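You operate a simulated robot arm through the tools that you are given. There is no shell and no other tool.

You are at the controls of a simulated robot arm. One attempt, no reset.

TASK
Put things in order on the top of the side table. At the end: the green nut driver stands where the black label (marked "GREEN") stood; the black label from the top of the side table stands where the red winder stood; the purple battery pot stands on top of the brown carton (marked "CLIPS"); the red winder from the top of the side table stands where the purple battery pot stood; the white attenuator is on the grey sealed case; whatever was shut is shut again. Leave all else as you found it, and nothing knocked over.

It is judged by the outcome, as a careful person would: the job done as asked, and still so three seconds after it is handed in. It fails if anything else is knocked over, pushed out of place, dropped, spilled or broken.

THE ROBOT
A 7-joint arm with a two-finger parallel gripper, fixed in place. Base frame: the origin is at the foot of the arm, x ahead of it, y to its left, z up; the work surface is at about z = 0. Units: mm, rad, N and s.
With the tool pointing down near the work surface it reaches from about 240 to 620 mm from the base axis. Its first joint turns from -1.152 to 1.152 rad. Payload 2.6 kg.
The tool frame sits at the grasp point between the pads (the TCP): z along the fingers, y along the line on which they close. The tips reach 30 mm beyond it. Largest opening 94 mm; finger width 28, thickness 10; the body of the gripper, 50 by 96 mm, starts 55 mm behind the TCP.
Orientation is that of the tool frame in the base frame, as a unit quaternion [x, y, z, w]. With the fingers straight down and closing along the base's y, the tool's x points along the base's -x, its y along +y and its z along -z.

THE INTERFACE
- The arm moves only by the tool play_rows. Its argument "deltas" is one flat list of numbers, 6 for each row, row after row: the shift along the tool's x, y, z in units of 30 mm (1.0 is 30 mm), then the turn, a rotation vector about the tool's x, y, z in units of 4 degrees (1.0 is 4 degrees). In form: [dx, dy, dz, rx, ry, rz, dx, dy, dz, rx, ry, rz, ...]. A call has 1 to 20 rows; each row shifts and turns the commanded pose from where the row before left it, along the tool's axes as they then stand. "gripper" is the finger opening in mm, from 0 to 94, set as the call begins (left out, the last holds). A call with a number of a shift or a turn outside -1 to 1 is refused whole. Rows are played at 5 a second. More than 50 mm and 0.15 rad between two rows, or a gripper value outside its range, and nothing of the call is played. Where a pose cannot be reached the arm comes as near as it can. A force on the tool above 40 N (or 10 N above the force at the start of the call, whichever is more), or a blocked arm, ends the call early, and 0.2 s more pass. The fingers move at their own pace (about 72 mm/s each) and stop on an object; they squeeze with about 33 N. The grip force told is the motor's: it shows also when the fingers shut on nothing. Time passes only in rows, and 0.2 s behind the last, so rows that do not move let the fingers close. The reply holds the time, the measured pose of the TCP, the force on the tool along the base axes, the opening and the grip force, in the units named above and with some noise, with the torque about the TCP (base axes, N m) and any sound that the robot's microphone picked up, and new pictures: "show" is both (left out), scene, wrist or none.
- Cameras (640 x 400 px; columns grow to the right, rows downward): "scene" is fixed at [42.9, 444, 552.5]; the picture's right is [-0.67, -0.74, 0.00], its down [-0.49, 0.44, -0.75] and it looks along [0.56, -0.50, -0.66] (base axes); focal length 279 px, centre (320, 200). "wrist" rides on the gripper at [76, 14, -103] in the tool frame; the picture's right is [-0.18, 0.98, 0.00], its down [-0.75, -0.14, -0.64] and it looks along [-0.63, -0.12, 0.77] (tool axes); focal length 243 px, centre (320, 200). There is no depth. A picture from a camera that has moved, and an enlarged one, comes with that camera's place and axes in the base frame and with its lens.
- zoom(camera, box): a new picture of the part [left, top, right, bottom] of that camera's present view, enlarged. The clock stands still meanwhile.
- hand_in(): hands the job in; it is judged then, once.

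Nothing tells you positions but the pictures and the camera data. Unless the task says otherwise, let go and move clear before handing in.

The tools are called after "Call:" by a JSON object that holds its "name" and its "arguments". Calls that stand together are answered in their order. play_rows: Moves the arm, as the interface text tells. Its arguments: {"type":"object","properties":{"deltas":{"type":"array","items":{"type":"number"}},"gripper":{"type":"number"},"show":{"type":"string","enum":["both","scene","wrist","none"]}},"required":["deltas"]} The other tools are called the same way: zoom (camera, box) takes an enlarged picture of a part of a camera's view; hand_in () hands the job in.

At the start:

```text
t: 0.0
position: [394.3, -45.7, 317.0]
tcp_rot: [0.001, 1.0, 0.0, 0.0]
force: [0.6, -0.1, 0.1]
ft_torque: [-0.02, -0.02, 0.02]
width: 94.1
grip_force: 0.1
```

scene: 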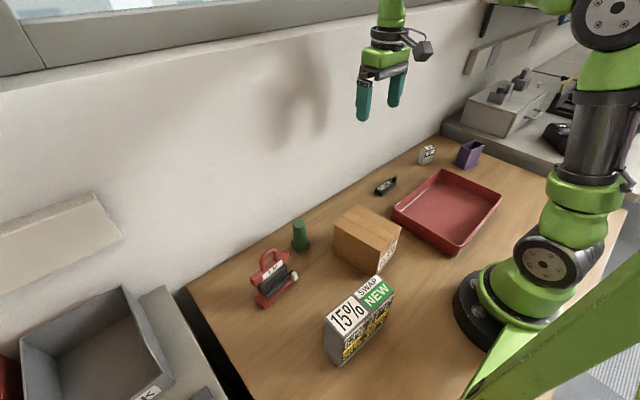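
wrist: 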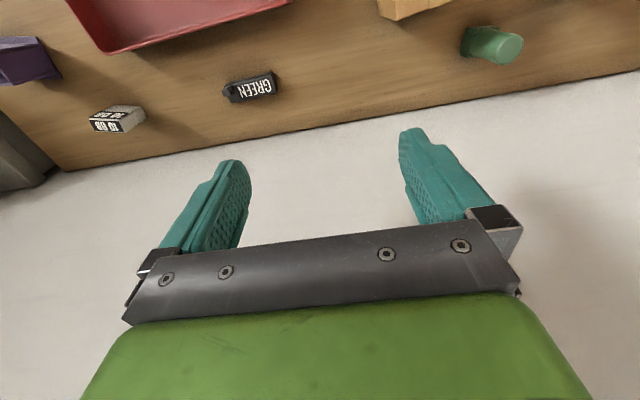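

I see a wooden table with a red winder, green nut driver, brown carton, black label, red tray, white attenuator, purple pot and a white box; off the table there is a grey case on the right and a grey bin on the left. I'll zoom in to identify everything before moving.

Call:
{"name": "zoom", "arguments": {"camera": "scene", "box": [360, 120, 520, 220]}}

Call:
{"name": "zoom", "arguments": {"camera": "scene", "box": [230, 190, 420, 370]}}

Call:
{"name": "zoom", "arguments": {"camera": "scene", "box": [440, 50, 640, 180]}}

Call:
{"name": "zoom", "arguments": {"camera": "scene", "box": [0, 180, 240, 400]}}

Call:
{"name": "zoom", "arguments": {"camera": "wrist", "box": [0, 0, 320, 200]}}

```text
4.00 times, centred on (440, 170) of scene
camera zoom: at [42.9, 444.0, 552.5], right [-0.67, -0.74, 0.0], down [-0.49, 0.44, -0.75], along [0.56, -0.5, -0.66], focal length 1118 px, centre (-160, 320)
```

zoom: 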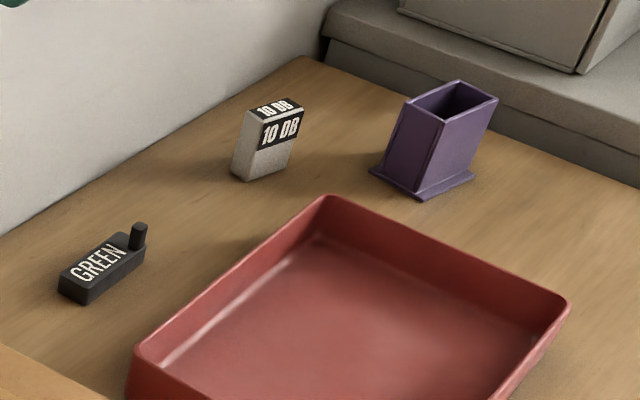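

```text
2.22 times, centred on (325, 280) of scene
camera zoom: at [42.9, 444.0, 552.5], right [-0.67, -0.74, 0.0], down [-0.49, 0.44, -0.75], along [0.56, -0.5, -0.66], focal length 621 px, centre (309, 22)
```

zoom: 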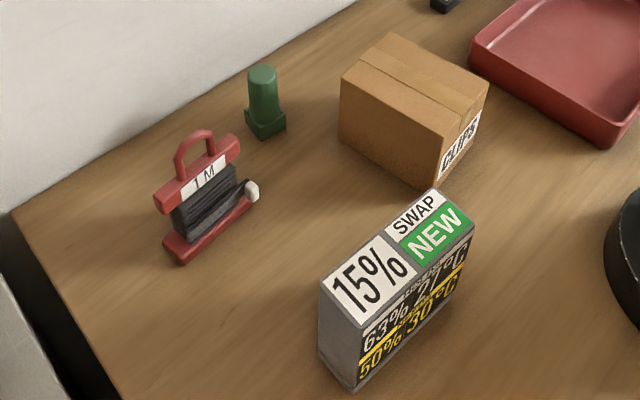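

```text
3.08 times, centred on (540, 115) of scene
camera zoom: at [42.9, 444.0, 552.5], right [-0.67, -0.74, 0.0], down [-0.49, 0.44, -0.75], along [0.56, -0.5, -0.66], focal length 860 px, centre (-357, 462)
```

zoom: 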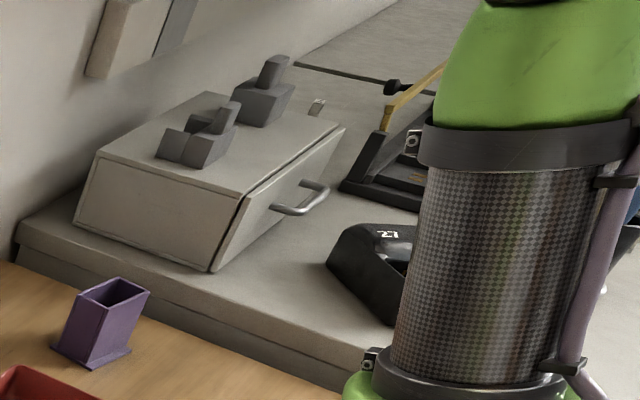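

```text
1.82 times, centred on (120, 290) of scene
camera zoom: at [42.9, 444.0, 552.5], right [-0.67, -0.74, 0.0], down [-0.49, 0.44, -0.75], along [0.56, -0.5, -0.66], focal length 508 px, centre (684, 36)
```

zoom: 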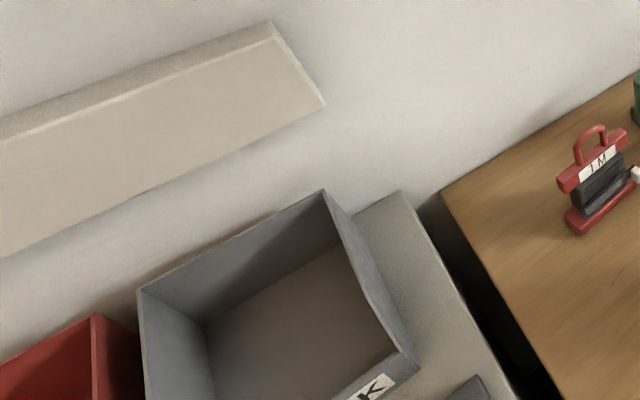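

```text
2.00 times, centred on (160, 100) of wrist
camera zoom: at [317.4, -31.1, 417.5], right [0.18, 0.98, 0.0], down [0.75, -0.14, 0.64], along [0.63, -0.12, -0.77], focal length 485 px, centre (640, 400)
```

zoom: 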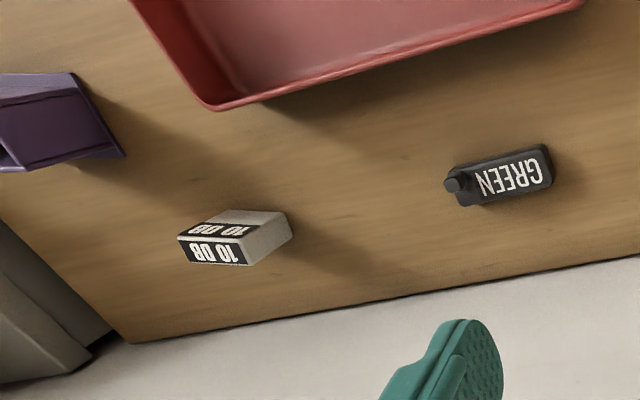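

The near part of the table holds a labelled greyish box that may be the grey sealed case; the other grey box with the handle on the right seems out of reach. I'll take closer looks at these.

Call:
{"name": "zoom", "arguments": {"camera": "scene", "box": [310, 260, 410, 370]}}

Call:
{"name": "zoom", "arguments": {"camera": "scene", "box": [450, 60, 570, 150]}}

Call:
{"name": "zoom", "arguments": {"camera": "scene", "box": [325, 195, 415, 285]}}

Call:
{"name": "zoom", "arguments": {"camera": "scene", "box": [240, 210, 330, 310]}}

```text
3.64 times, centred on (360, 315) of scene
camera zoom: at [42.9, 444.0, 552.5], right [-0.67, -0.74, 0.0], down [-0.49, 0.44, -0.75], along [0.56, -0.5, -0.66], focal length 1016 px, centre (174, -218)
```

zoom: 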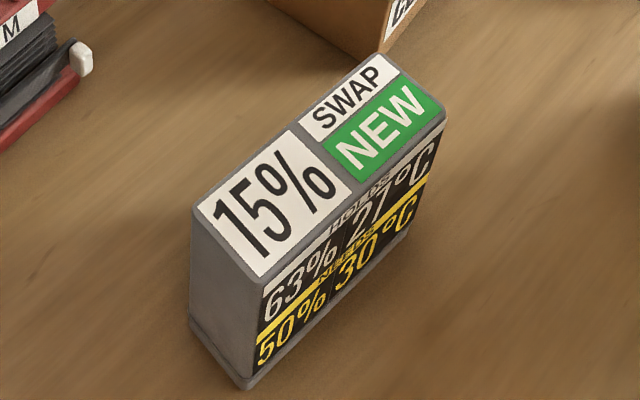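

```text
4.44 times, centred on (510, 105) of scene
camera zoom: at [42.9, 444.0, 552.5], right [-0.67, -0.74, 0.0], down [-0.49, 0.44, -0.75], along [0.56, -0.5, -0.66], focal length 1242 px, centre (-524, 622)
```

zoom: 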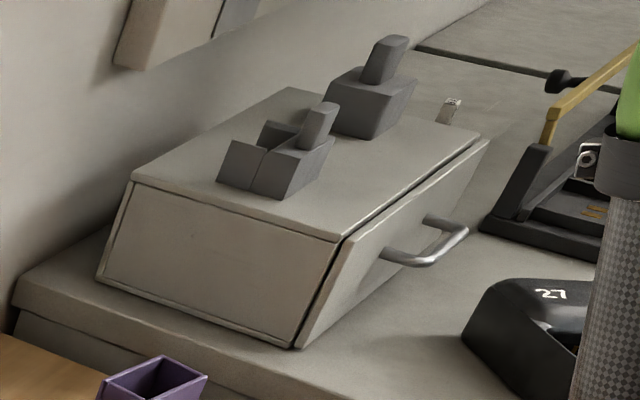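

```text
4.44 times, centred on (370, 240) of scene
camera zoom: at [42.9, 444.0, 552.5], right [-0.67, -0.74, 0.0], down [-0.49, 0.44, -0.75], along [0.56, -0.5, -0.66], focal length 1242 px, centre (98, 22)
```

zoom: 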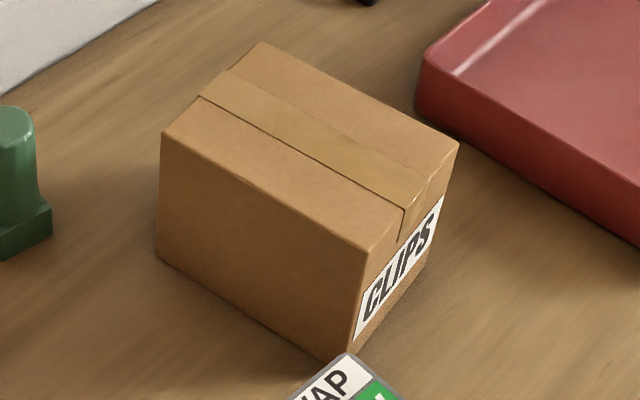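

```text
4.00 times, centred on (285, 260) of scene
camera zoom: at [42.9, 444.0, 552.5], right [-0.67, -0.74, 0.0], down [-0.49, 0.44, -0.75], along [0.56, -0.5, -0.66], focal length 1118 px, centre (460, -40)
```

zoom: 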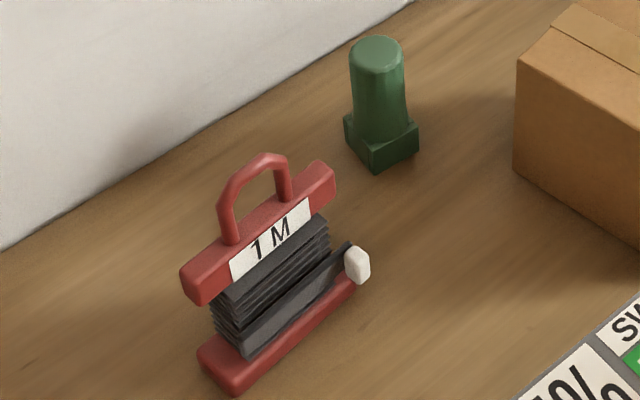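

Everything in reach lies on the table: winder ≈(347,309), nut driver ≈(405,177), label ≈(412,-168), attenuator ≈(420,-400), pot ≈(300,-485), carton ≈(290,80), labelled grey case ≈(170,238). Next I'll move high above the right side and look at the pot, attenuator and label with the wrist camera.

Call:
{"name": "play_rows", "arguments": {"deltas": [0.5, -0.9, 0, 0, 0, 0, 0.5, -0.9, 0, 0, 0, 0, 0.5, -0.9, 0, 0, 0, 0, 0.5, -0.9, 0, 0, 0, 0, 0.5, -0.9, 0, 0, 0, 0, 0.5, -0.9, 0, 0, 0, 0, 0.5, -0.9, 0, 0, 0, 0, 0.5, -0.9, 0, 0, 0, 0, 0, 0, 0, 0, 0, 1, 0, 0, 0, 0, 0, 1, 0, 0, 0, 0, 0, 1, 0, 0, 0, 0, 0, 1, 0, 0, 0, 0, 0, 1, 0, 0, 0, 0, 0, 1, 0, 0, 0, 0, 0, 1, 0, 0, 0, 0, 0, 1, 0, 0, 0, 0, 0, 1, 0, 0, 0, 0, 0, 1, 0, 0, 0, 0, 0, 1, 0, 0, 0, 0, 0, 1]}}

```text
t: 4.2
position: [274.8, -261.4, 316.0]
tcp_rot: [0.407, 0.913, 0.0, 0.001]
force: [-1.1, -0.4, -0.5]
ft_torque: [-0.01, 0.02, -0.01]
width: 93.7
grip_force: 0.0
camera wrist: at [233.7, -195.3, 417.4], right [0.85, 0.52, 0.0], down [0.4, -0.65, 0.64], along [0.33, -0.55, -0.77], focal length 243 px, centre (320, 200)
```

scene: 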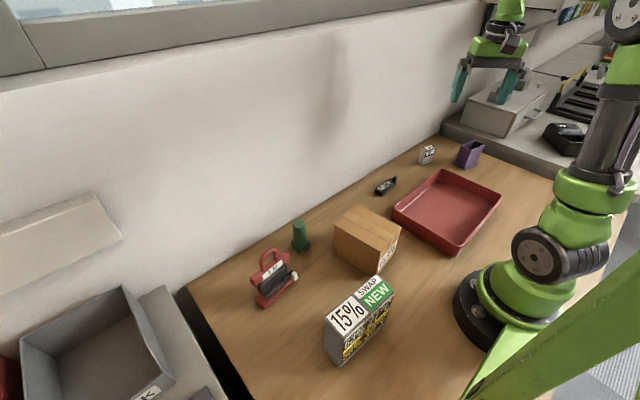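
wrist: 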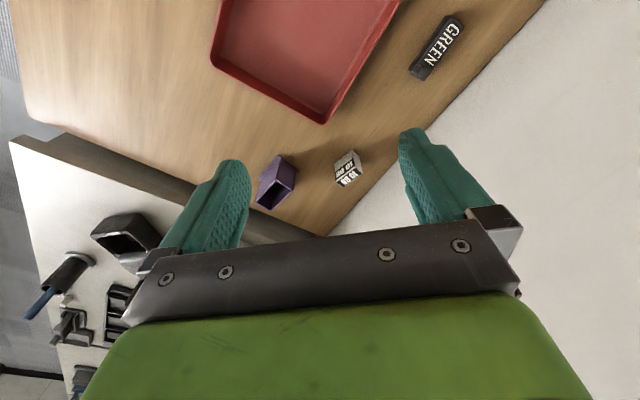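

The wrist camera now sees the pot, attenuator and label at a good distance. I'll zoom in on them to measure them.

Call:
{"name": "zoom", "arguments": {"camera": "wrist", "box": [240, 120, 400, 220]}}

Call:
{"name": "zoom", "arguments": {"camera": "wrist", "box": [390, 0, 490, 90]}}

Call:
{"name": "zoom", "arguments": {"camera": "wrist", "box": [0, 0, 240, 160]}}

```text
4.00 times, centred on (320, 170) of wrist
camera zoom: at [233.7, -195.3, 417.4], right [0.85, 0.52, 0.0], down [0.4, -0.65, 0.64], along [0.33, -0.55, -0.77], focal length 970 px, centre (320, 320)
```

zoom: 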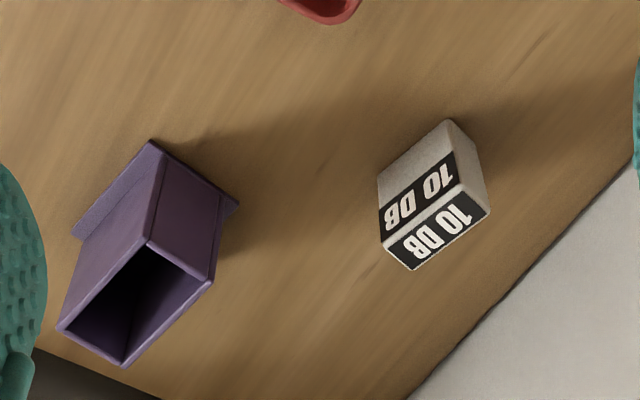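

```text
4.44 times, centred on (440, 45) of wrist
camera zoom: at [233.7, -195.3, 417.4], right [0.85, 0.52, 0.0], down [0.4, -0.65, 0.64], along [0.33, -0.55, -0.77], focal length 1078 px, centre (-213, 889)
```

zoom: 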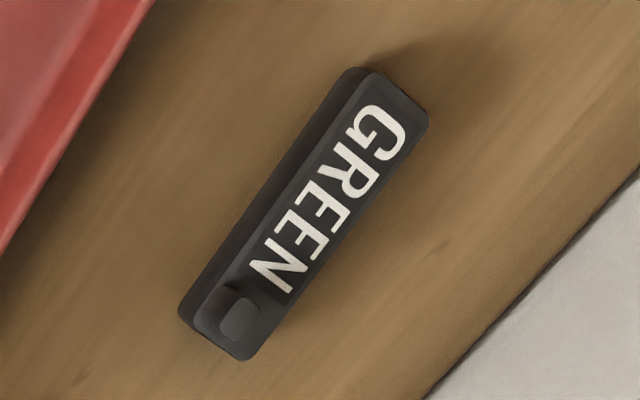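

```text
2.50 times, centred on (120, 80) of wrist
camera zoom: at [233.7, -195.3, 417.4], right [0.85, 0.52, 0.0], down [0.4, -0.65, 0.64], along [0.33, -0.55, -0.77], focal length 606 px, centre (820, 500)
```

zoom: 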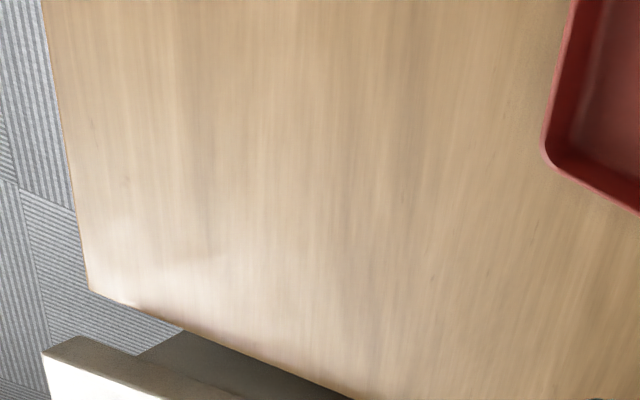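

No other case is near; the labelled grey box on the table is the grey sealed case. The pot stands around (306,-479), so I'll move above it for a closer view.

Call:
{"name": "play_rows", "arguments": {"deltas": [-0.765, -0.5125, 0.484, 0, 0, 0, -0.765, -0.5125, 0.484, 0, 0, 0, -0.765, -0.5125, 0.484, 0, 0, 0, -0.765, -0.5125, 0.484, 0, 0, 0, -0.765, -0.5125, 0.484, 0, 0, 0, -0.765, -0.5125, 0.484, 0, 0, 0, -0.765, -0.5125, 0.484, 0, 0, 0, -0.765, -0.5125, 0.484, 0, 0, 0, 0, 0, 0, 0, 0, 0]}}

Call:
{"name": "zoom", "arguments": {"camera": "wrist", "box": [240, 40, 400, 160]}}

```text
t: 6.2
position: [306.5, -481.8, 199.3]
tcp_rot: [0.407, 0.914, 0.0, 0.001]
force: [0.0, 0.5, 0.3]
ft_torque: [0.02, 0.03, 0.01]
width: 94.1
grip_force: 0.0
camera wrist: at [264.2, -415.3, 301.1], right [0.85, 0.52, 0.0], down [0.4, -0.65, 0.64], along [0.34, -0.55, -0.77], focal length 243 px, centre (320, 200)
```

scene: 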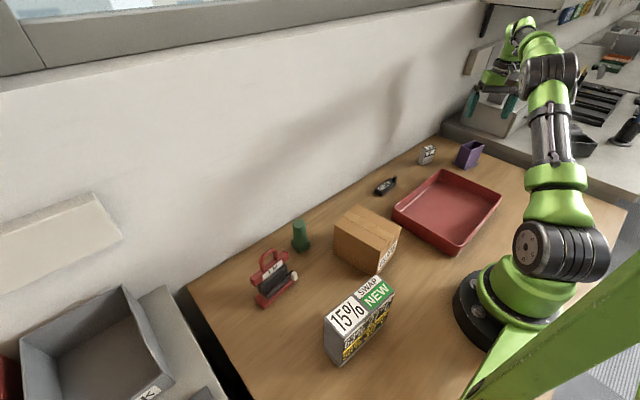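
wrist: 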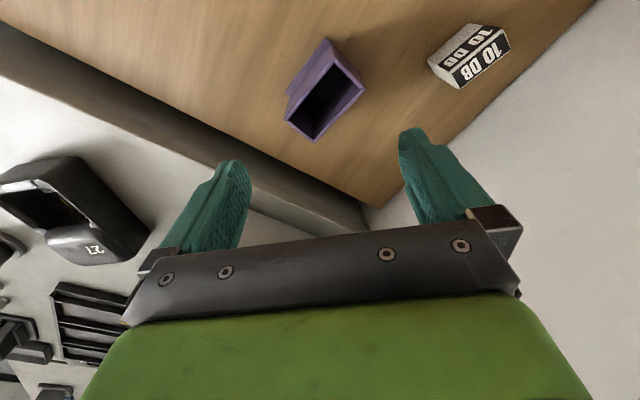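

```text
3.33 times, centred on (320, 100) of wrist
camera zoom: at [264.2, -415.3, 301.1], right [0.85, 0.52, 0.0], down [0.4, -0.65, 0.64], along [0.34, -0.55, -0.77], focal length 809 px, centre (320, 533)
```

zoom: 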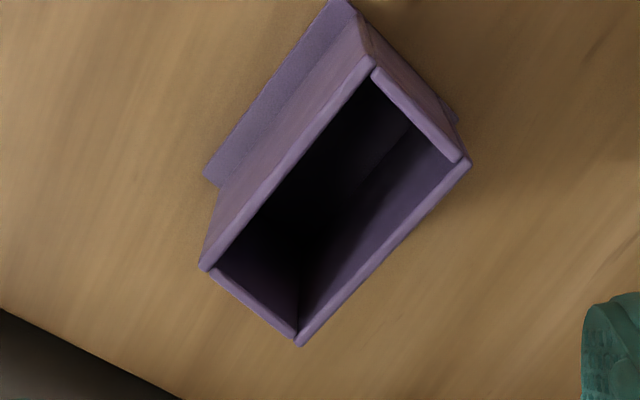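

The pot is empty, its body about 71×37 mm (base plate 72×54), centred ≈(306,-480), about 70 mm tall. Before grasping I'll survey the left half (carton, nut driver, winder, case) from above with the gripper empty.

Call:
{"name": "play_rows", "arguments": {"deltas": [0, 0, -0.9, 0, 0, 0, 0, 0, -0.9, 0, 0, 0, 0, 0, -0.9, 0, 0, 0, 0, 0, -0.9, 0, 0, 0, 0.973, 0.786, 0, 0, 0, 0, 0.973, 0.786, 0, 0, 0, 0, 0.973, 0.786, 0, 0, 0, 0, 0.973, 0.786, 0, 0, 0, 0, 0.973, 0.786, 0, 0, 0, 0, 0.973, 0.786, 0, 0, 0, 0, 0.973, 0.786, 0, 0, 0, 0, 0.973, 0.786, 0, 0, 0, 0, 0.973, 0.786, 0, 0, 0, 0, 0.973, 0.786, 0, 0, 0, 0, 0.973, 0.786, 0, 0, 0, 0, 0.973, 0.786, 0, 0, 0, 0, 0.973, 0.786, 0, 0, 0, 0, 0.973, 0.786, 0, 0, 0, 0, 0.973, 0.786, 0, 0, 0, 0], "show": "none"}}

Call:
{"name": "play_rows", "arguments": {"deltas": [0, 0, 0, 0, 0, -1, 0, 0, 0, 0, 0, -1, 0, 0, 0, 0, 0, -1, 0, 0, 0, 0, 0, -1, 0, 0, 0, 0, 0, -1, 0, 0, 0, 0, 0, -1, 0, 0, 0, 0, 0, -1, 0, 0, 0, 0, 0, -1, 0, 0, 0, 0, 0, -1, 0, 0, 0, 0, 0, -1, 0, 0, 0, 0, 0, -1, 0, 0, 0, 0, 0, -1, 0, 0, 0, 0, 0, 0]}}

```text
t: 10.2
position: [275.2, 94.6, 290.4]
tcp_rot: [0.407, 0.914, 0.0, 0.0]
force: [0.2, 0.5, 0.5]
ft_torque: [0.02, 0.03, 0.0]
width: 93.9
grip_force: 0.0
out of reach, approached as far as the arm can: row 3, 4
```

```text
t: 13.0
position: [274.5, 94.0, 291.9]
tcp_rot: [-0.001, 1.0, 0.001, 0.001]
force: [0.4, 0.5, 0.0]
ft_torque: [-0.01, -0.01, 0.01]
width: 94.1
grip_force: 0.1
camera wrist: at [196.0, 108.6, 392.4], right [0.18, 0.98, 0.0], down [0.75, -0.14, 0.64], along [0.63, -0.12, -0.77], focal length 243 px, centre (320, 200)
```

scene: 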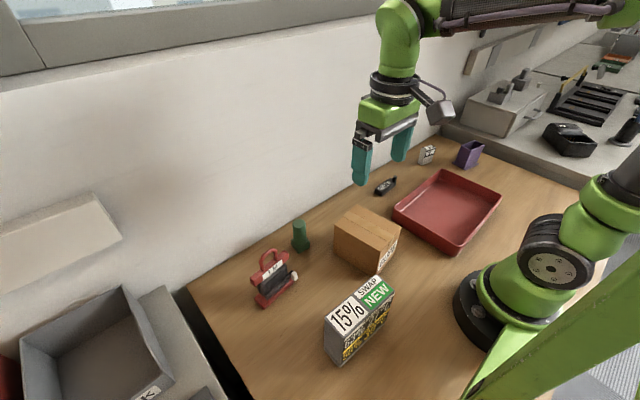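
wrist: 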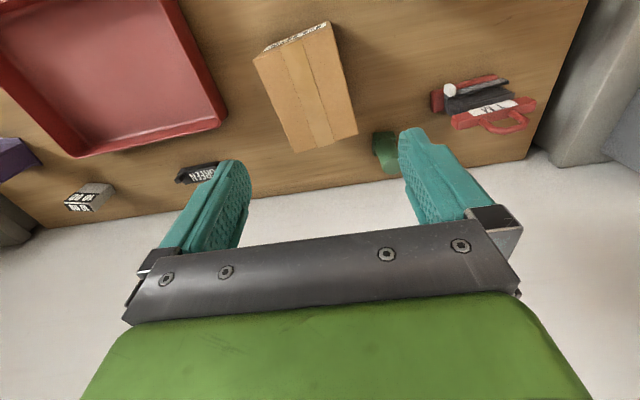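

I now see the carton from above, with the winder to the right and the nut driver partly behind a finger. I'll zoom in to measure the carton and the winder.

Call:
{"name": "zoom", "arguments": {"camera": "wrist", "box": [240, 10, 400, 160]}}

Call:
{"name": "zoom", "arguments": {"camera": "wrist", "box": [420, 60, 550, 150]}}

```text
2.67 times, centred on (320, 85) of wrist
camera zoom: at [196.0, 108.6, 392.4], right [0.18, 0.98, 0.0], down [0.75, -0.14, 0.64], along [0.63, -0.12, -0.77], focal length 647 px, centre (320, 507)
```

zoom: 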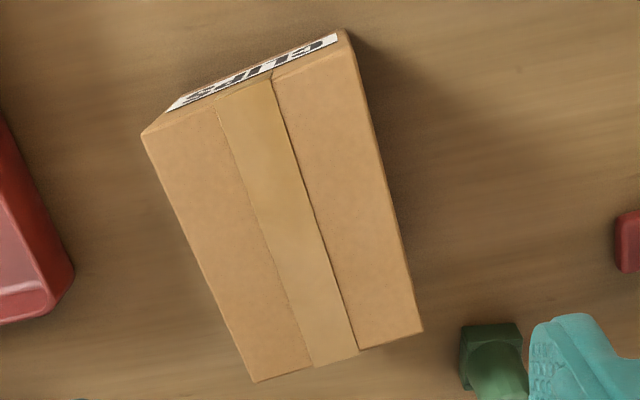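

```text
4.44 times, centred on (485, 105) of wrist
camera zoom: at [196.0, 108.6, 392.4], right [0.18, 0.98, 0.0], down [0.75, -0.14, 0.64], along [0.63, -0.12, -0.77], focal length 1078 px, centre (-413, 622)
```

zoom: 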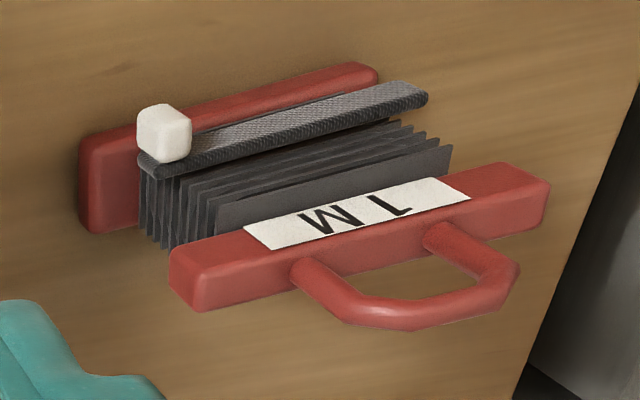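

I need finer detail on the carton's height and the nut driver's position, so I'll zoom further.

Call:
{"name": "zoom", "arguments": {"camera": "wrist", "box": [245, 10, 345, 75]}}

Call:
{"name": "zoom", "arguments": {"camera": "wrist", "box": [360, 110, 420, 180]}}

```text
6.15 times, centred on (295, 42) of wrist
camera zoom: at [196.0, 108.6, 392.4], right [0.18, 0.98, 0.0], down [0.75, -0.14, 0.64], along [0.63, -0.12, -0.77], focal length 1493 px, centre (474, 1169)
```

zoom: 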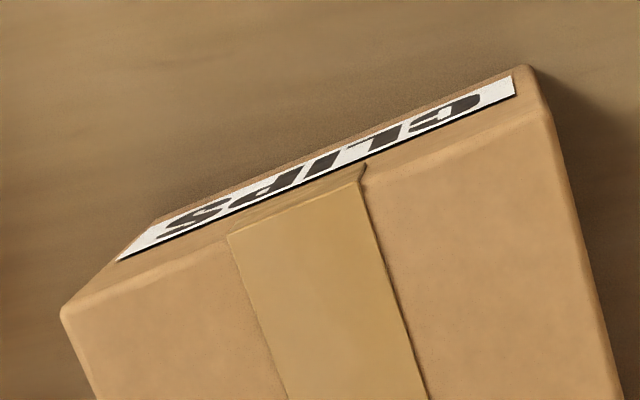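

```text
5.71 times, centred on (390, 145) of wrist
camera zoom: at [196.0, 108.6, 392.4], right [0.18, 0.98, 0.0], down [0.75, -0.14, 0.64], along [0.63, -0.12, -0.77], focal length 1386 px, centre (-80, 514)
```

zoom: 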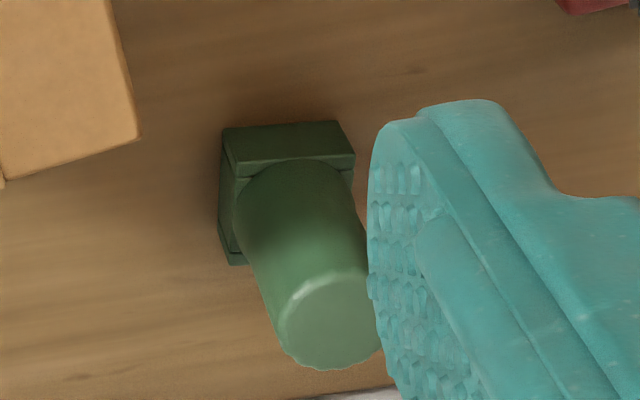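

The carton top is about 119×88 mm at z≈92, centred ≈(287,79), long axis ≈9° from x. Next I'll look at the labelled grey case and the winder from the left side.

Call:
{"name": "play_rows", "arguments": {"deltas": [0.458, 0.972, 0, 0, 0, 0, 0.458, 0.972, 0, 0, 0, 0, 0.458, 0.972, 0, 0, 0, 0, 0.458, 0.972, 0, 0, 0, 0, 0.458, 0.972, 0, 0, 0, 0, 0.458, 0.972, 0, 0, 0, 0, 0, 0, 0, 0, 0, -1, 0, 0, 0, 0, 0, -1, 0, 0, 0, 0, 0, -1, 0, 0, 0, 0, 0, -1, 0, 0, 0, 0, 0, -1, 0, 0, 0, 0, 0, -1, 0, 0, 0, 0, 0, -1, 0, 0, 0, 0, 0, -1, 0, 0, 0, 0, 0, -1, 0, 0, 0, 0, 0, -1, 0, 0, 0, 0, 0, -1, 0, 0, 0, 0, 0, -1, 0, 0, 0, 0, 0, -1, 0, 0, 0, 0, 0, 0]}}

Call:
{"name": "zoom", "arguments": {"camera": "wrist", "box": [240, 0, 480, 150]}}

```text
t: 17.2
position: [191.6, 270.3, 291.2]
tcp_rot: [-0.44, 0.898, 0.0, 0.0]
force: [0.1, 0.6, 0.2]
ft_torque: [0.02, 0.01, 0.04]
width: 93.9
grip_force: 0.2
camera wrist: at [131.9, 219.0, 392.3], right [-0.66, 0.75, 0.0], down [0.57, 0.51, 0.64], along [0.48, 0.43, -0.77], focal length 243 px, centre (320, 200)
```

scene: 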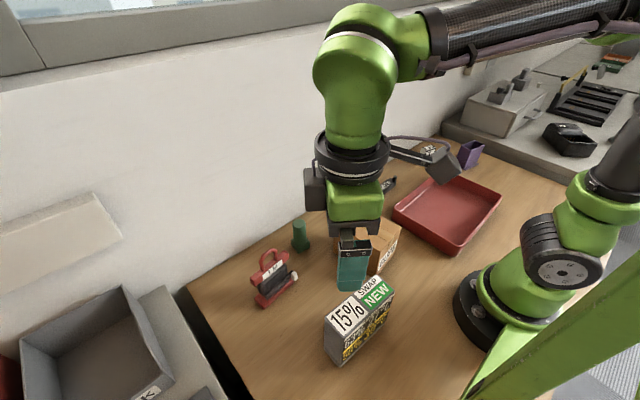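
wrist: 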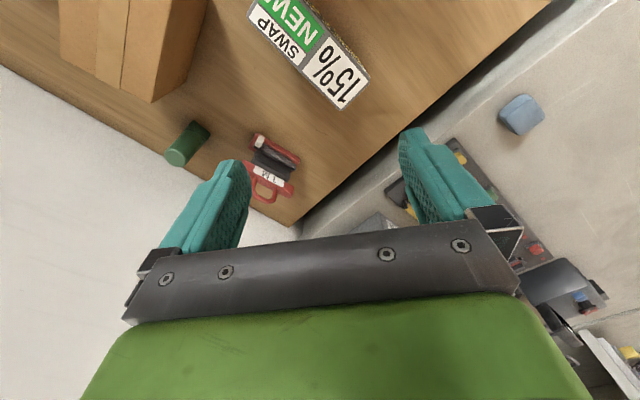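

```text
2.67 times, centred on (360, 75) of wrist
camera zoom: at [131.9, 219.0, 392.3], right [-0.66, 0.75, 0.0], down [0.57, 0.51, 0.64], along [0.48, 0.43, -0.77], focal length 647 px, centre (213, 533)
```

zoom: 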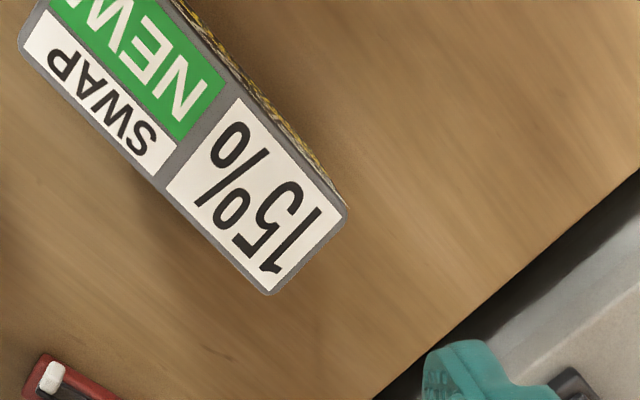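

The grey case's top is about 121×44 mm at z≈118, centred ≈(166,240), long side along y. Now I'll go back to the pot, turning the fingers to close across its narrow side.

Call:
{"name": "play_rows", "arguments": {"deltas": [0.166, -0.357, 0, 0, 0, 1, 0.141, -0.368, 0, 0, 0, 1, 0.115, -0.376, 0, 0, 0, 1, 0.089, -0.384, 0, 0, 0, 1, 0.062, -0.389, 0, 0, 0, 1, 0.034, -0.392, 0, 0, 0, 1, 0.007, -0.394, 0, 0, 0, 1, -0.021, -0.393, 0, 0, 0, 1, -0.048, -0.391, 0, 0, 0, 1, -0.075, -0.386, 0, 0, 0, 1, -0.102, -0.38, 0, 0, 0, 1, -0.128, -0.372, 0, 0, 0, 1, -0.154, -0.362, 0, 0, 0, 1, -0.179, -0.351, 0, 0, 0, 1, -0.203, -0.337, 0, 0, 0, 1, -0.226, -0.323, 0, 0, 0, 1, -0.248, -0.306, 0, 0, 0, 1, -0.268, -0.288, 0, 0, 0, 1, -0.288, -0.268, 0, 0, 0, 1, -0.306, -0.248, 0, 0, 0, 1], "show": "none"}}

Call:
{"name": "play_rows", "arguments": {"deltas": [-0.442, -0.838, 0.16, 0, 0, 0.957, -0.496, -0.807, 0.16, 0, 0, 0.957, -0.55, -0.771, 0.16, 0, 0, 0.957, -0.6, -0.733, 0.16, 0, 0, 0.957, -0.647, -0.691, 0.16, 0, 0, 0.957, -0.691, -0.647, 0.16, 0, 0, 0.957, -0.734, -0.599, 0.16, 0, 0, 0.957, -0.772, -0.549, 0.16, 0, 0, 0.957, -0.807, -0.496, 0.16, 0, 0, 0.957, -0.838, -0.44, 0.16, 0, 0, 0.957, -0.866, -0.384, 0.16, 0, 0, 0.957, -0.889, -0.325, 0.16, 0, 0, 0.957, -0.909, -0.264, 0.16, 0, 0, 0.957, -0.925, -0.203, 0.16, 0, 0, 0.957, -0.936, -0.142, 0.16, 0, 0, 0.957, -0.944, -0.078, 0.16, 0, 0, 0.957, -0.947, -0.015, 0.16, 0, 0, 0.957, -0.946, 0.048, 0.16, 0, 0, 0.957, -0.94, 0.112, 0.16, 0, 0, 0.957, 0, 0, 0, 0, 0, 0]}}

```text
t: 21.4
position: [299.3, 58.0, 290.1]
tcp_rot: [0.242, 0.97, -0.001, 0.0]
force: [-0.6, -0.9, -0.8]
ft_torque: [-0.01, -0.01, -0.01]
width: 93.9
grip_force: 0.1
```

```text
t: 25.6
position: [296.4, -482.1, 198.7]
tcp_rot: [0.77, 0.638, 0.0, 0.0]
force: [0.2, -0.6, 0.3]
ft_torque: [-0.05, -0.01, 0.02]
width: 94.3
grip_force: 0.0
camera wrist: at [323.9, -408.2, 299.3], right [0.93, -0.36, 0.0], down [-0.28, -0.71, 0.64], along [-0.23, -0.6, -0.77], focal length 243 px, centre (320, 200)
```

scene: 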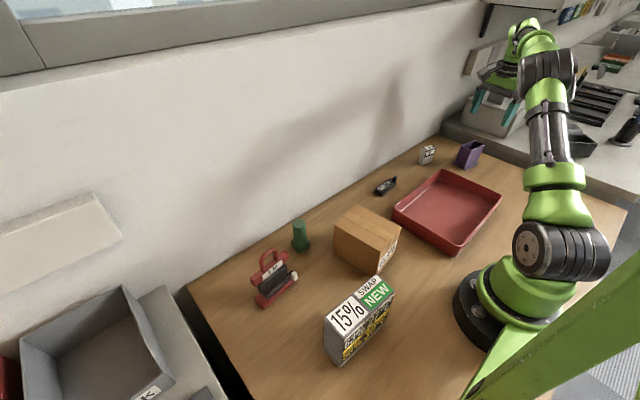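
wrist: 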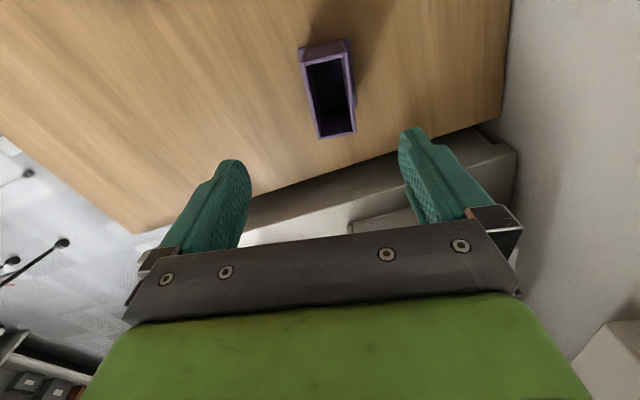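

The fingers are now aligned at −10.7°. I'll zoom on the pot to refine its centre.

Call:
{"name": "zoom", "arguments": {"camera": "wrist", "box": [270, 25, 390, 150]}}

```text
3.20 times, centred on (330, 88) of wrist
camera zoom: at [323.9, -408.2, 299.3], right [0.93, -0.36, 0.0], down [-0.28, -0.71, 0.64], along [-0.23, -0.6, -0.77], focal length 776 px, centre (288, 560)
```

zoom: 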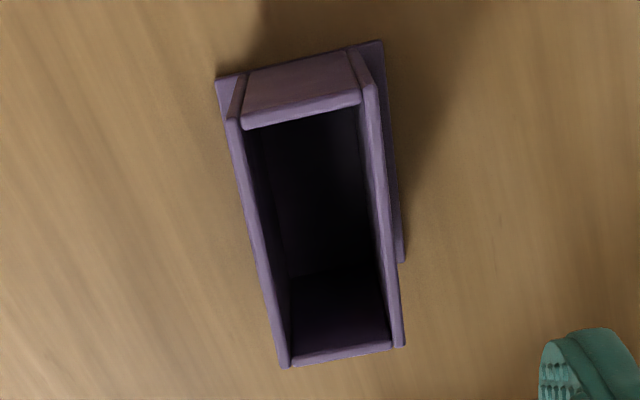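

The pot's centre is confirmed at (306.8,-479). I'll centre over it, descend with fingers open to z≈44, then close.

Call:
{"name": "play_rows", "arguments": {"deltas": [0.166, 0.321, 0, 0, 0, 0, 0, 0, 0.86, 0, 0, 0, 0, 0, 0.86, 0, 0, 0, 0, 0, 0.86, 0, 0, 0, 0, 0, 0.86, 0, 0, 0, 0, 0, 0.86, 0, 0, 0, 0, 0, 0.86, 0, 0, 0, 0, 0, 0, 0, 0, 0], "gripper": 94}}

```text
t: 27.4
position: [307.1, -476.2, 43.0]
tcp_rot: [0.77, 0.638, 0.0, -0.001]
force: [1.0, -0.9, -0.2]
ft_torque: [0.01, 0.0, 0.02]
width: 93.9
grip_force: 0.2
camera wrist: at [334.6, -402.8, 145.3], right [0.93, -0.36, 0.0], down [-0.28, -0.71, 0.64], along [-0.23, -0.6, -0.77], focal length 243 px, centre (320, 200)
```

scene: 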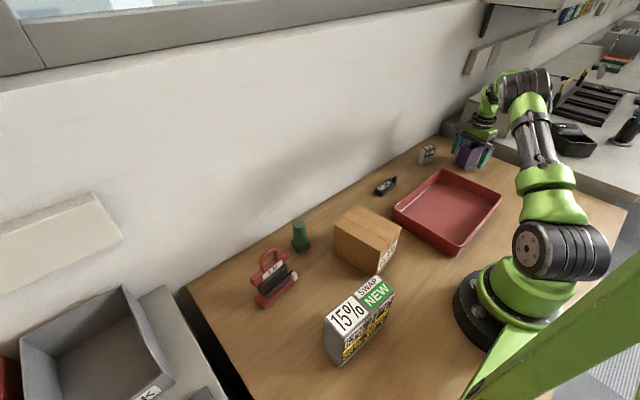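
wrist: 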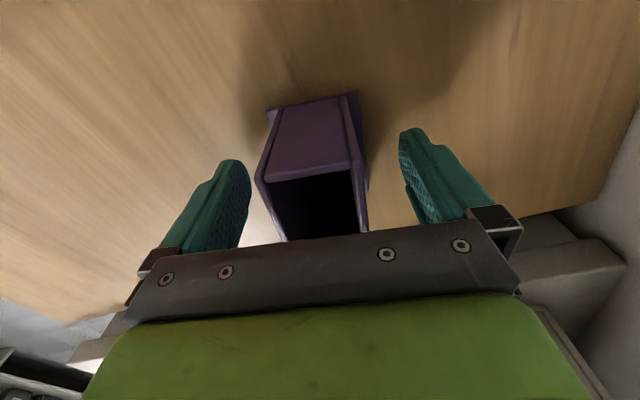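

The pot sits between the fingers, centred. I'll close the gripper on it.

Call:
{"name": "play_rows", "arguments": {"deltas": [0, 0, 0, 0, 0, 0, 0, 0, 0, 0, 0, 0, 0, 0, 0, 0, 0, 0, 0, 0, 0, 0, 0, 0, 0, 0, 0, 0, 0, 0], "gripper": 0}}

```text
t: 28.6
position: [307.8, -476.6, 45.7]
tcp_rot: [0.77, 0.638, 0.0, 0.0]
force: [0.0, -0.1, 0.8]
ft_torque: [0.02, -0.04, -0.05]
width: 43.4
grip_force: 32.9
camera wrist: at [334.6, -402.9, 145.9], right [0.93, -0.36, 0.0], down [-0.28, -0.71, 0.64], along [-0.23, -0.6, -0.77], focal length 243 px, centre (320, 200)
```

scene: 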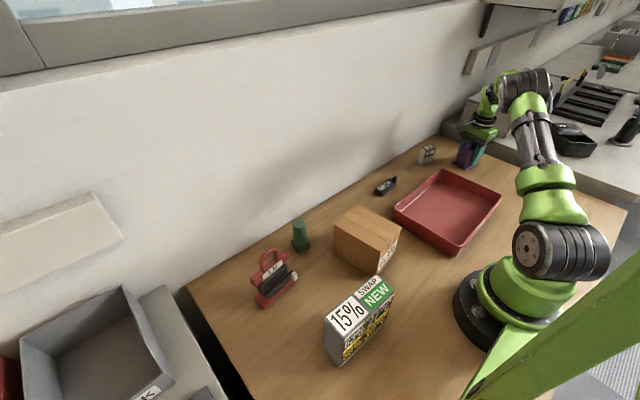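
wrist: 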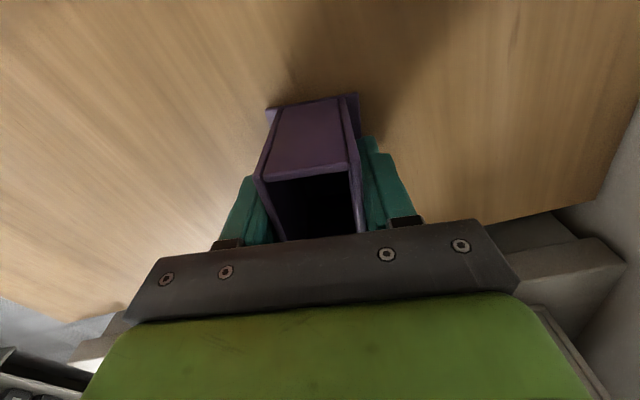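

The pot is held (43 mm opening). I'll lift it straight up and carry it over the carton, turning so its long side runs along the carton's long side.

Call:
{"name": "play_rows", "arguments": {"deltas": [0, 0, -0.5, 0, 0, 0, 0, 0, -0.97, 0, 0, 0, 0, 0, -0.97, 0, 0, 0, 0, 0, -0.97, 0, 0, 0, 0, 0, -0.97, 0, 0, 0, 0, 0, -0.5, 0, 0, 0, 0.646, -0.146, 0, 0, 0, -0.975, 0.655, -0.102, 0, 0, 0, -0.975, 0.66, -0.057, 0, 0, 0, -0.975, 0.662, -0.012, 0, 0, 0, -0.975, 0.662, 0.033, 0, 0, 0, -0.975, 0.658, 0.078, 0, 0, 0, -0.975, 0.651, 0.122, 0, 0, 0, -0.975, 0.641, 0.166, 0, 0, 0, -0.975, 0.628, 0.21, 0, 0, 0, -0.975, 0.613, 0.252, 0, 0, 0, -0.975, 0.594, 0.293, 0, 0, 0, -0.975, 0.573, 0.333, 0, 0, 0, -0.975, 0.549, 0.371, 0, 0, 0, -0.975, 0.522, 0.407, 0, 0, 0, -0.975], "show": "wrist"}}

Call:
{"name": "play_rows", "arguments": {"deltas": [0.494, 0.442, 0, 0, 0, -0.975, 0.462, 0.474, 0, 0, 0, -0.975, 0.429, 0.505, 0, 0, 0, -0.975, 0.394, 0.533, 0, 0, 0, -0.975, 0.357, 0.558, 0, 0, 0, -0.975, 0.318, 0.581, 0, 0, 0, -0.975, 0.278, 0.602, 0, 0, 0, -0.975, 0.236, 0.619, 0, 0, 0, -0.975, 0.193, 0.634, 0, 0, 0, -0.975, 0.15, 0.645, 0, 0, 0, -0.975, 0.105, 0.654, 0, 0, 0, -0.975, 0.061, 0.66, 0, 0, 0, -0.975, 0.016, 0.662, 0, 0, 0, -0.975, -0.029, 0.662, 0, 0, 0, -0.975, 0, 0, 0, 0, 0, 0]}}

```text
t: 32.8
position: [296.7, -199.9, 191.1]
tcp_rot: [0.391, 0.921, 0.0, 0.0]
force: [0.2, 0.0, -1.0]
ft_torque: [-0.01, -0.01, -0.01]
width: 43.7
grip_force: 33.2
camera wrist: at [252.9, -134.7, 291.9], right [0.84, 0.55, 0.0], down [0.42, -0.64, 0.64], along [0.35, -0.54, -0.77], focal length 243 px, centre (320, 200)
```

wrist: 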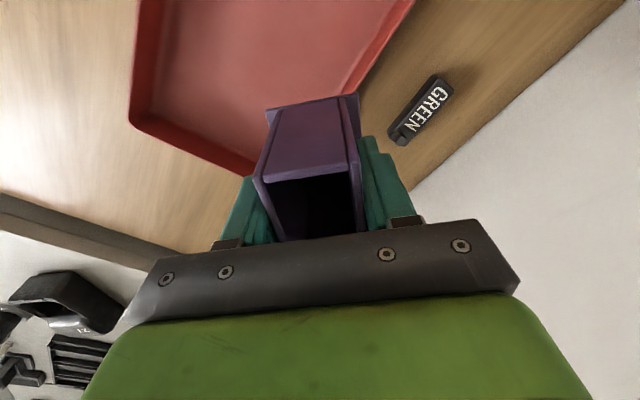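

```text
t: 36.0
position: [288.0, 78.9, 192.9]
tcp_rot: [-0.074, 0.997, 0.0, 0.0]
force: [0.4, 0.7, -0.7]
ft_torque: [0.04, 0.01, -0.01]
width: 43.3
grip_force: 32.8
camera wrist: at [209.3, 83.1, 292.7], right [0.04, 1.0, 0.0], down [0.77, -0.03, 0.64], along [0.64, -0.02, -0.77], focal length 243 px, centre (320, 200)
```

scene: 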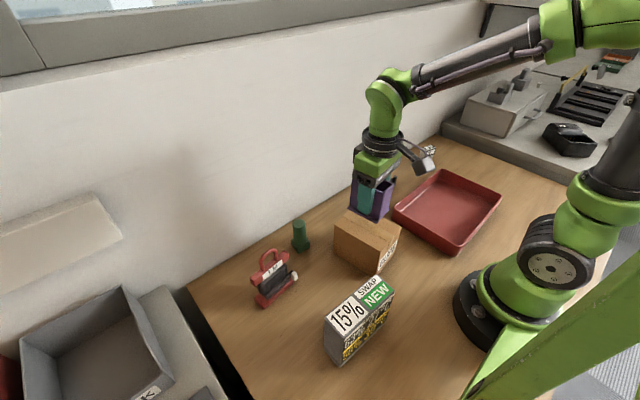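
wrist: 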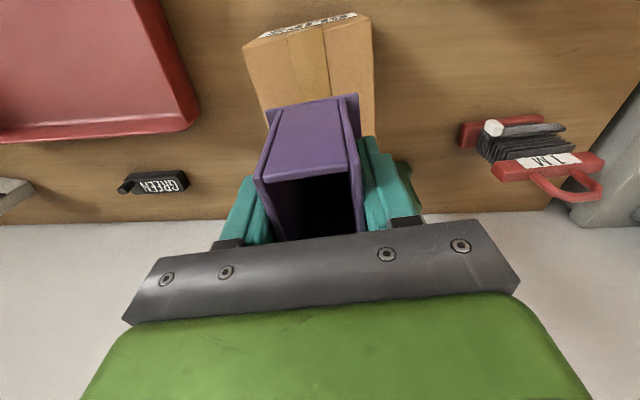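

The pot hangs over the carton's centre, aligned. I'll descend part of the way and check.

Call:
{"name": "play_rows", "arguments": {"deltas": [0, 0, 0.5, 0, 0, 0, 0, 0, 0.5, 0, 0, 0, 0, 0, 0.4, 0, 0, 0, 0, 0, 0, 0, 0, 0]}}

Call:
{"name": "zoom", "arguments": {"camera": "scene", "box": [320, 150, 420, 290]}}

```text
t: 37.0
position: [287.8, 77.2, 150.2]
tcp_rot: [-0.074, 0.997, 0.0, 0.001]
force: [-0.5, -0.2, -0.8]
ft_torque: [0.01, 0.01, 0.03]
width: 43.3
grip_force: 33.1
camera wrist: at [207.9, 82.1, 251.1], right [0.04, 1.0, 0.0], down [0.77, -0.03, 0.64], along [0.64, -0.02, -0.77], focal length 243 px, centre (320, 200)
```

scene: 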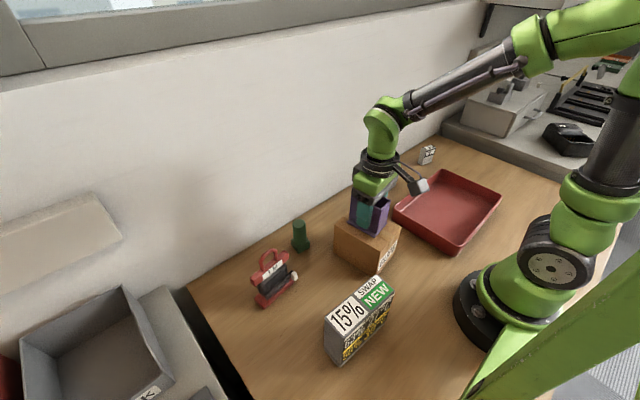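
wrist: 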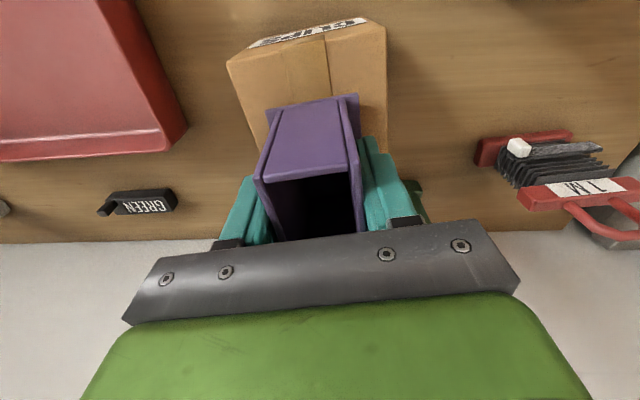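

```text
2.86 times, centred on (370, 220) of scene
camera zoom: at [42.9, 444.0, 552.5], right [-0.67, -0.74, 0.0], down [-0.49, 0.44, -0.75], along [0.56, -0.5, -0.66], focal length 798 px, centre (177, 143)
```

zoom: 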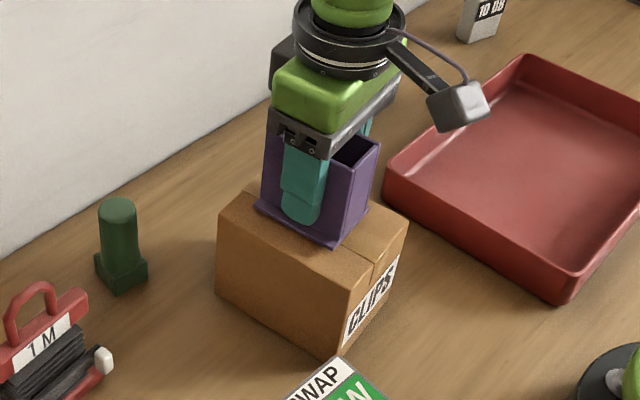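

It is close to the carton's top. I'll lower it in small steps while watching the force.

Call:
{"name": "play_rows", "arguments": {"deltas": [0, 0, 0.1, 0, 0, 0, 0, 0, 0.1, 0, 0, 0, 0, 0, 0.1, 0, 0, 0], "show": "none"}}

Call:
{"name": "play_rows", "arguments": {"deltas": [0, 0, 0.08, 0, 0, 0], "show": "none"}}

Call:
{"name": "play_rows", "arguments": {"deltas": [0, 0, 0.06, 0, 0, 0], "show": "none"}}

```text
t: 37.8
position: [289.3, 79.6, 143.2]
tcp_rot: [-0.074, 0.997, 0.0, 0.002]
force: [-3.6, 0.1, 24.9]
ft_torque: [0.02, -0.1, -0.02]
width: 43.6
grip_force: 32.8
```

```text
t: 38.2
position: [289.2, 78.4, 139.5]
tcp_rot: [-0.074, 0.997, 0.0, 0.001]
force: [1.1, 2.2, 24.6]
ft_torque: [0.02, -0.08, 0.01]
width: 43.7
grip_force: 33.1
```

```text
t: 38.6
position: [288.3, 79.1, 136.7]
tcp_rot: [-0.074, 0.997, 0.0, 0.001]
force: [2.0, 5.5, 24.8]
ft_torque: [0.02, -0.01, 0.0]
width: 43.5
grip_force: 33.0
```

The pot rests on the carton (steady contact force). I'll open the fingers and rise clear.

Call:
{"name": "play_rows", "arguments": {"deltas": [0, 0, 0, 0, 0, 0, 0, 0, 0, 0, 0, 0, 0, 0, 0, 0, 0, 0], "gripper": 75, "show": "wrist"}}

Call:
{"name": "play_rows", "arguments": {"deltas": [0, 0, -0.5, 0, 0, 0, 0, 0, -0.9, 0, 0, 0, 0, 0, -0.9, 0, 0, 0, 0, 0, -0.9, 0, 0, 0, 0, 0, -0.9, 0, 0, 0, 0, 0, -0.9, 0, 0, 0, 0, 0, 0, 0, 0, 0]}}

Call:
{"name": "zoom", "arguments": {"camera": "scene", "box": [320, 150, 420, 290]}}

```text
t: 39.4
position: [287.8, 79.8, 137.3]
tcp_rot: [-0.074, 0.997, 0.0, -0.001]
force: [-0.3, 0.1, -0.5]
ft_torque: [0.02, -0.05, 0.0]
width: 74.8
grip_force: 0.1
camera wrist: at [209.0, 81.9, 237.7], right [0.04, 1.0, 0.0], down [0.77, -0.03, 0.64], along [0.64, -0.02, -0.77], focal length 243 px, centre (320, 200)
```

wrist: 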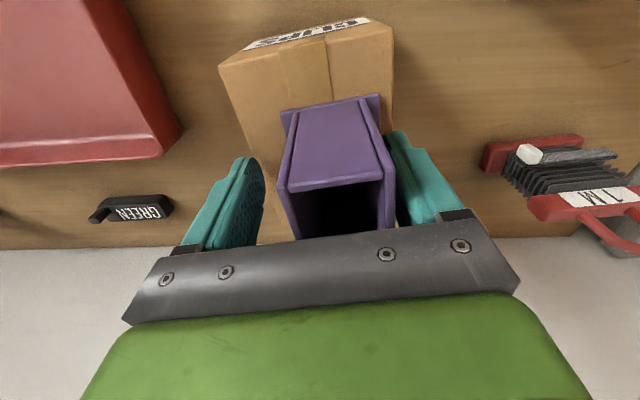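

```text
t: 41.0
position: [287.5, 76.8, 288.0]
tcp_rot: [-0.075, 0.997, 0.0, 0.0]
force: [-0.4, 0.4, -0.8]
ft_torque: [-0.01, 0.01, -0.01]
width: 74.9
grip_force: 0.0
camera wrist: at [208.2, 80.8, 389.3], right [0.04, 1.0, 0.0], down [0.77, -0.03, 0.64], along [0.64, -0.02, -0.77], focal length 243 px, centre (320, 200)
```

scene: 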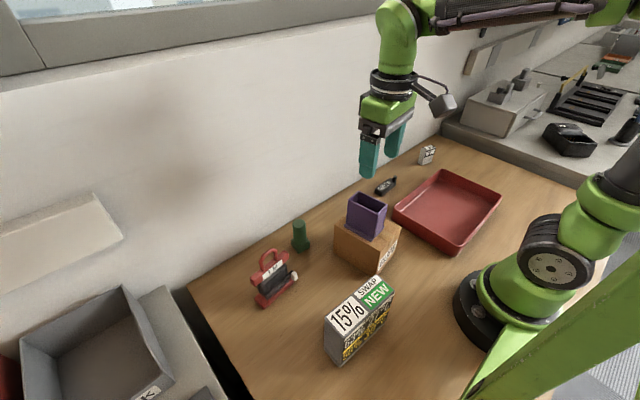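
wrist: 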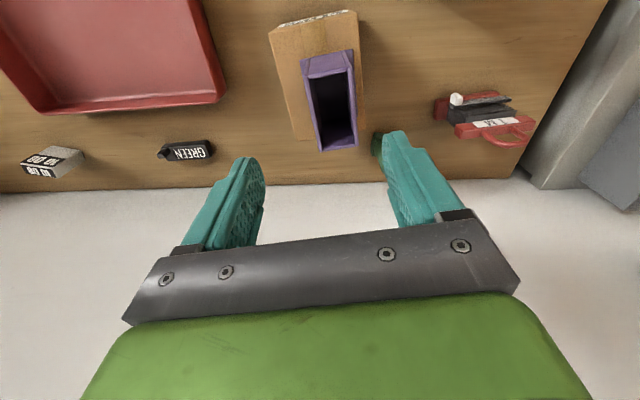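

```text
2.86 times, centred on (370, 220) of scene
camera zoom: at [42.9, 444.0, 552.5], right [-0.67, -0.74, 0.0], down [-0.49, 0.44, -0.75], along [0.56, -0.5, -0.66], focal length 798 px, centre (177, 143)
```

zoom: 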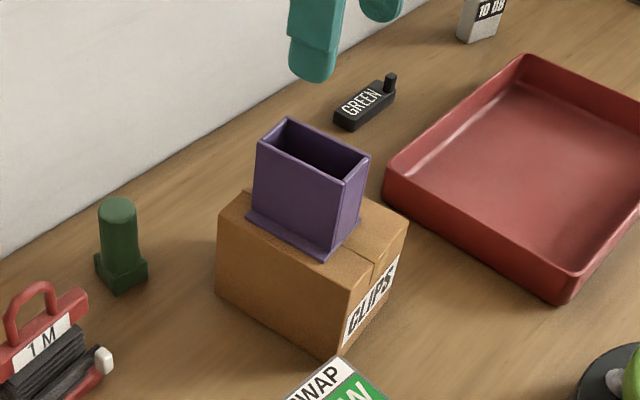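

The pot stands squarely on the carton. Next is the red winder; I'll hover above it for a close look.

Call:
{"name": "play_rows", "arguments": {"deltas": [-0.314, 0.893, 0.1, 0, 0, 0, -0.314, 0.893, 0.1, 0, 0, 0, -0.314, 0.893, 0.1, 0, 0, 0, -0.314, 0.893, 0.1, 0, 0, 0, -0.314, 0.893, 0.1, 0, 0, 0, -0.314, 0.893, 0.1, 0, 0, 0, -0.314, 0.893, 0.1, 0, 0, 0, -0.314, 0.893, 0.1, 0, 0, 0, 0, 0, 0, 0, 0, 0], "gripper": 94, "show": "wrist"}}

Call:
{"name": "zoom", "arguments": {"camera": "wrist", "box": [240, 30, 400, 160]}}

```text
t: 43.0
position: [330.1, 302.6, 263.4]
tcp_rot: [-0.074, 0.997, 0.001, 0.0]
force: [0.8, -0.4, -0.1]
ft_torque: [0.0, 0.02, 0.0]
width: 94.2
grip_force: 0.1
camera wrist: at [251.1, 305.5, 364.3], right [0.04, 1.0, 0.0], down [0.77, -0.03, 0.64], along [0.64, -0.02, -0.77], focal length 243 px, centre (320, 200)
```

wrist: 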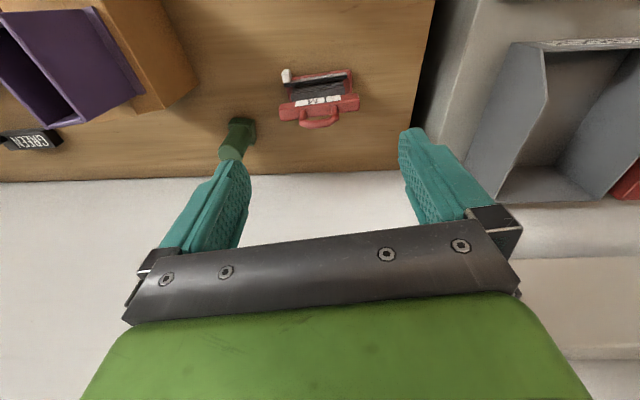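

```text
3.08 times, centred on (320, 95) of wrist
camera zoom: at [251.1, 305.5, 364.3], right [0.04, 1.0, 0.0], down [0.77, -0.03, 0.64], along [0.64, -0.02, -0.77], focal length 746 px, centre (320, 523)
```

zoom: 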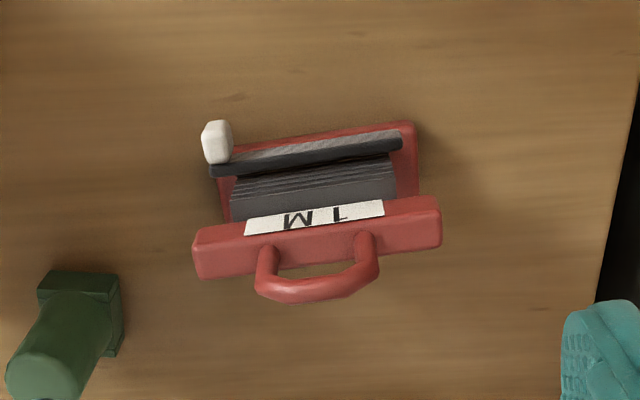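

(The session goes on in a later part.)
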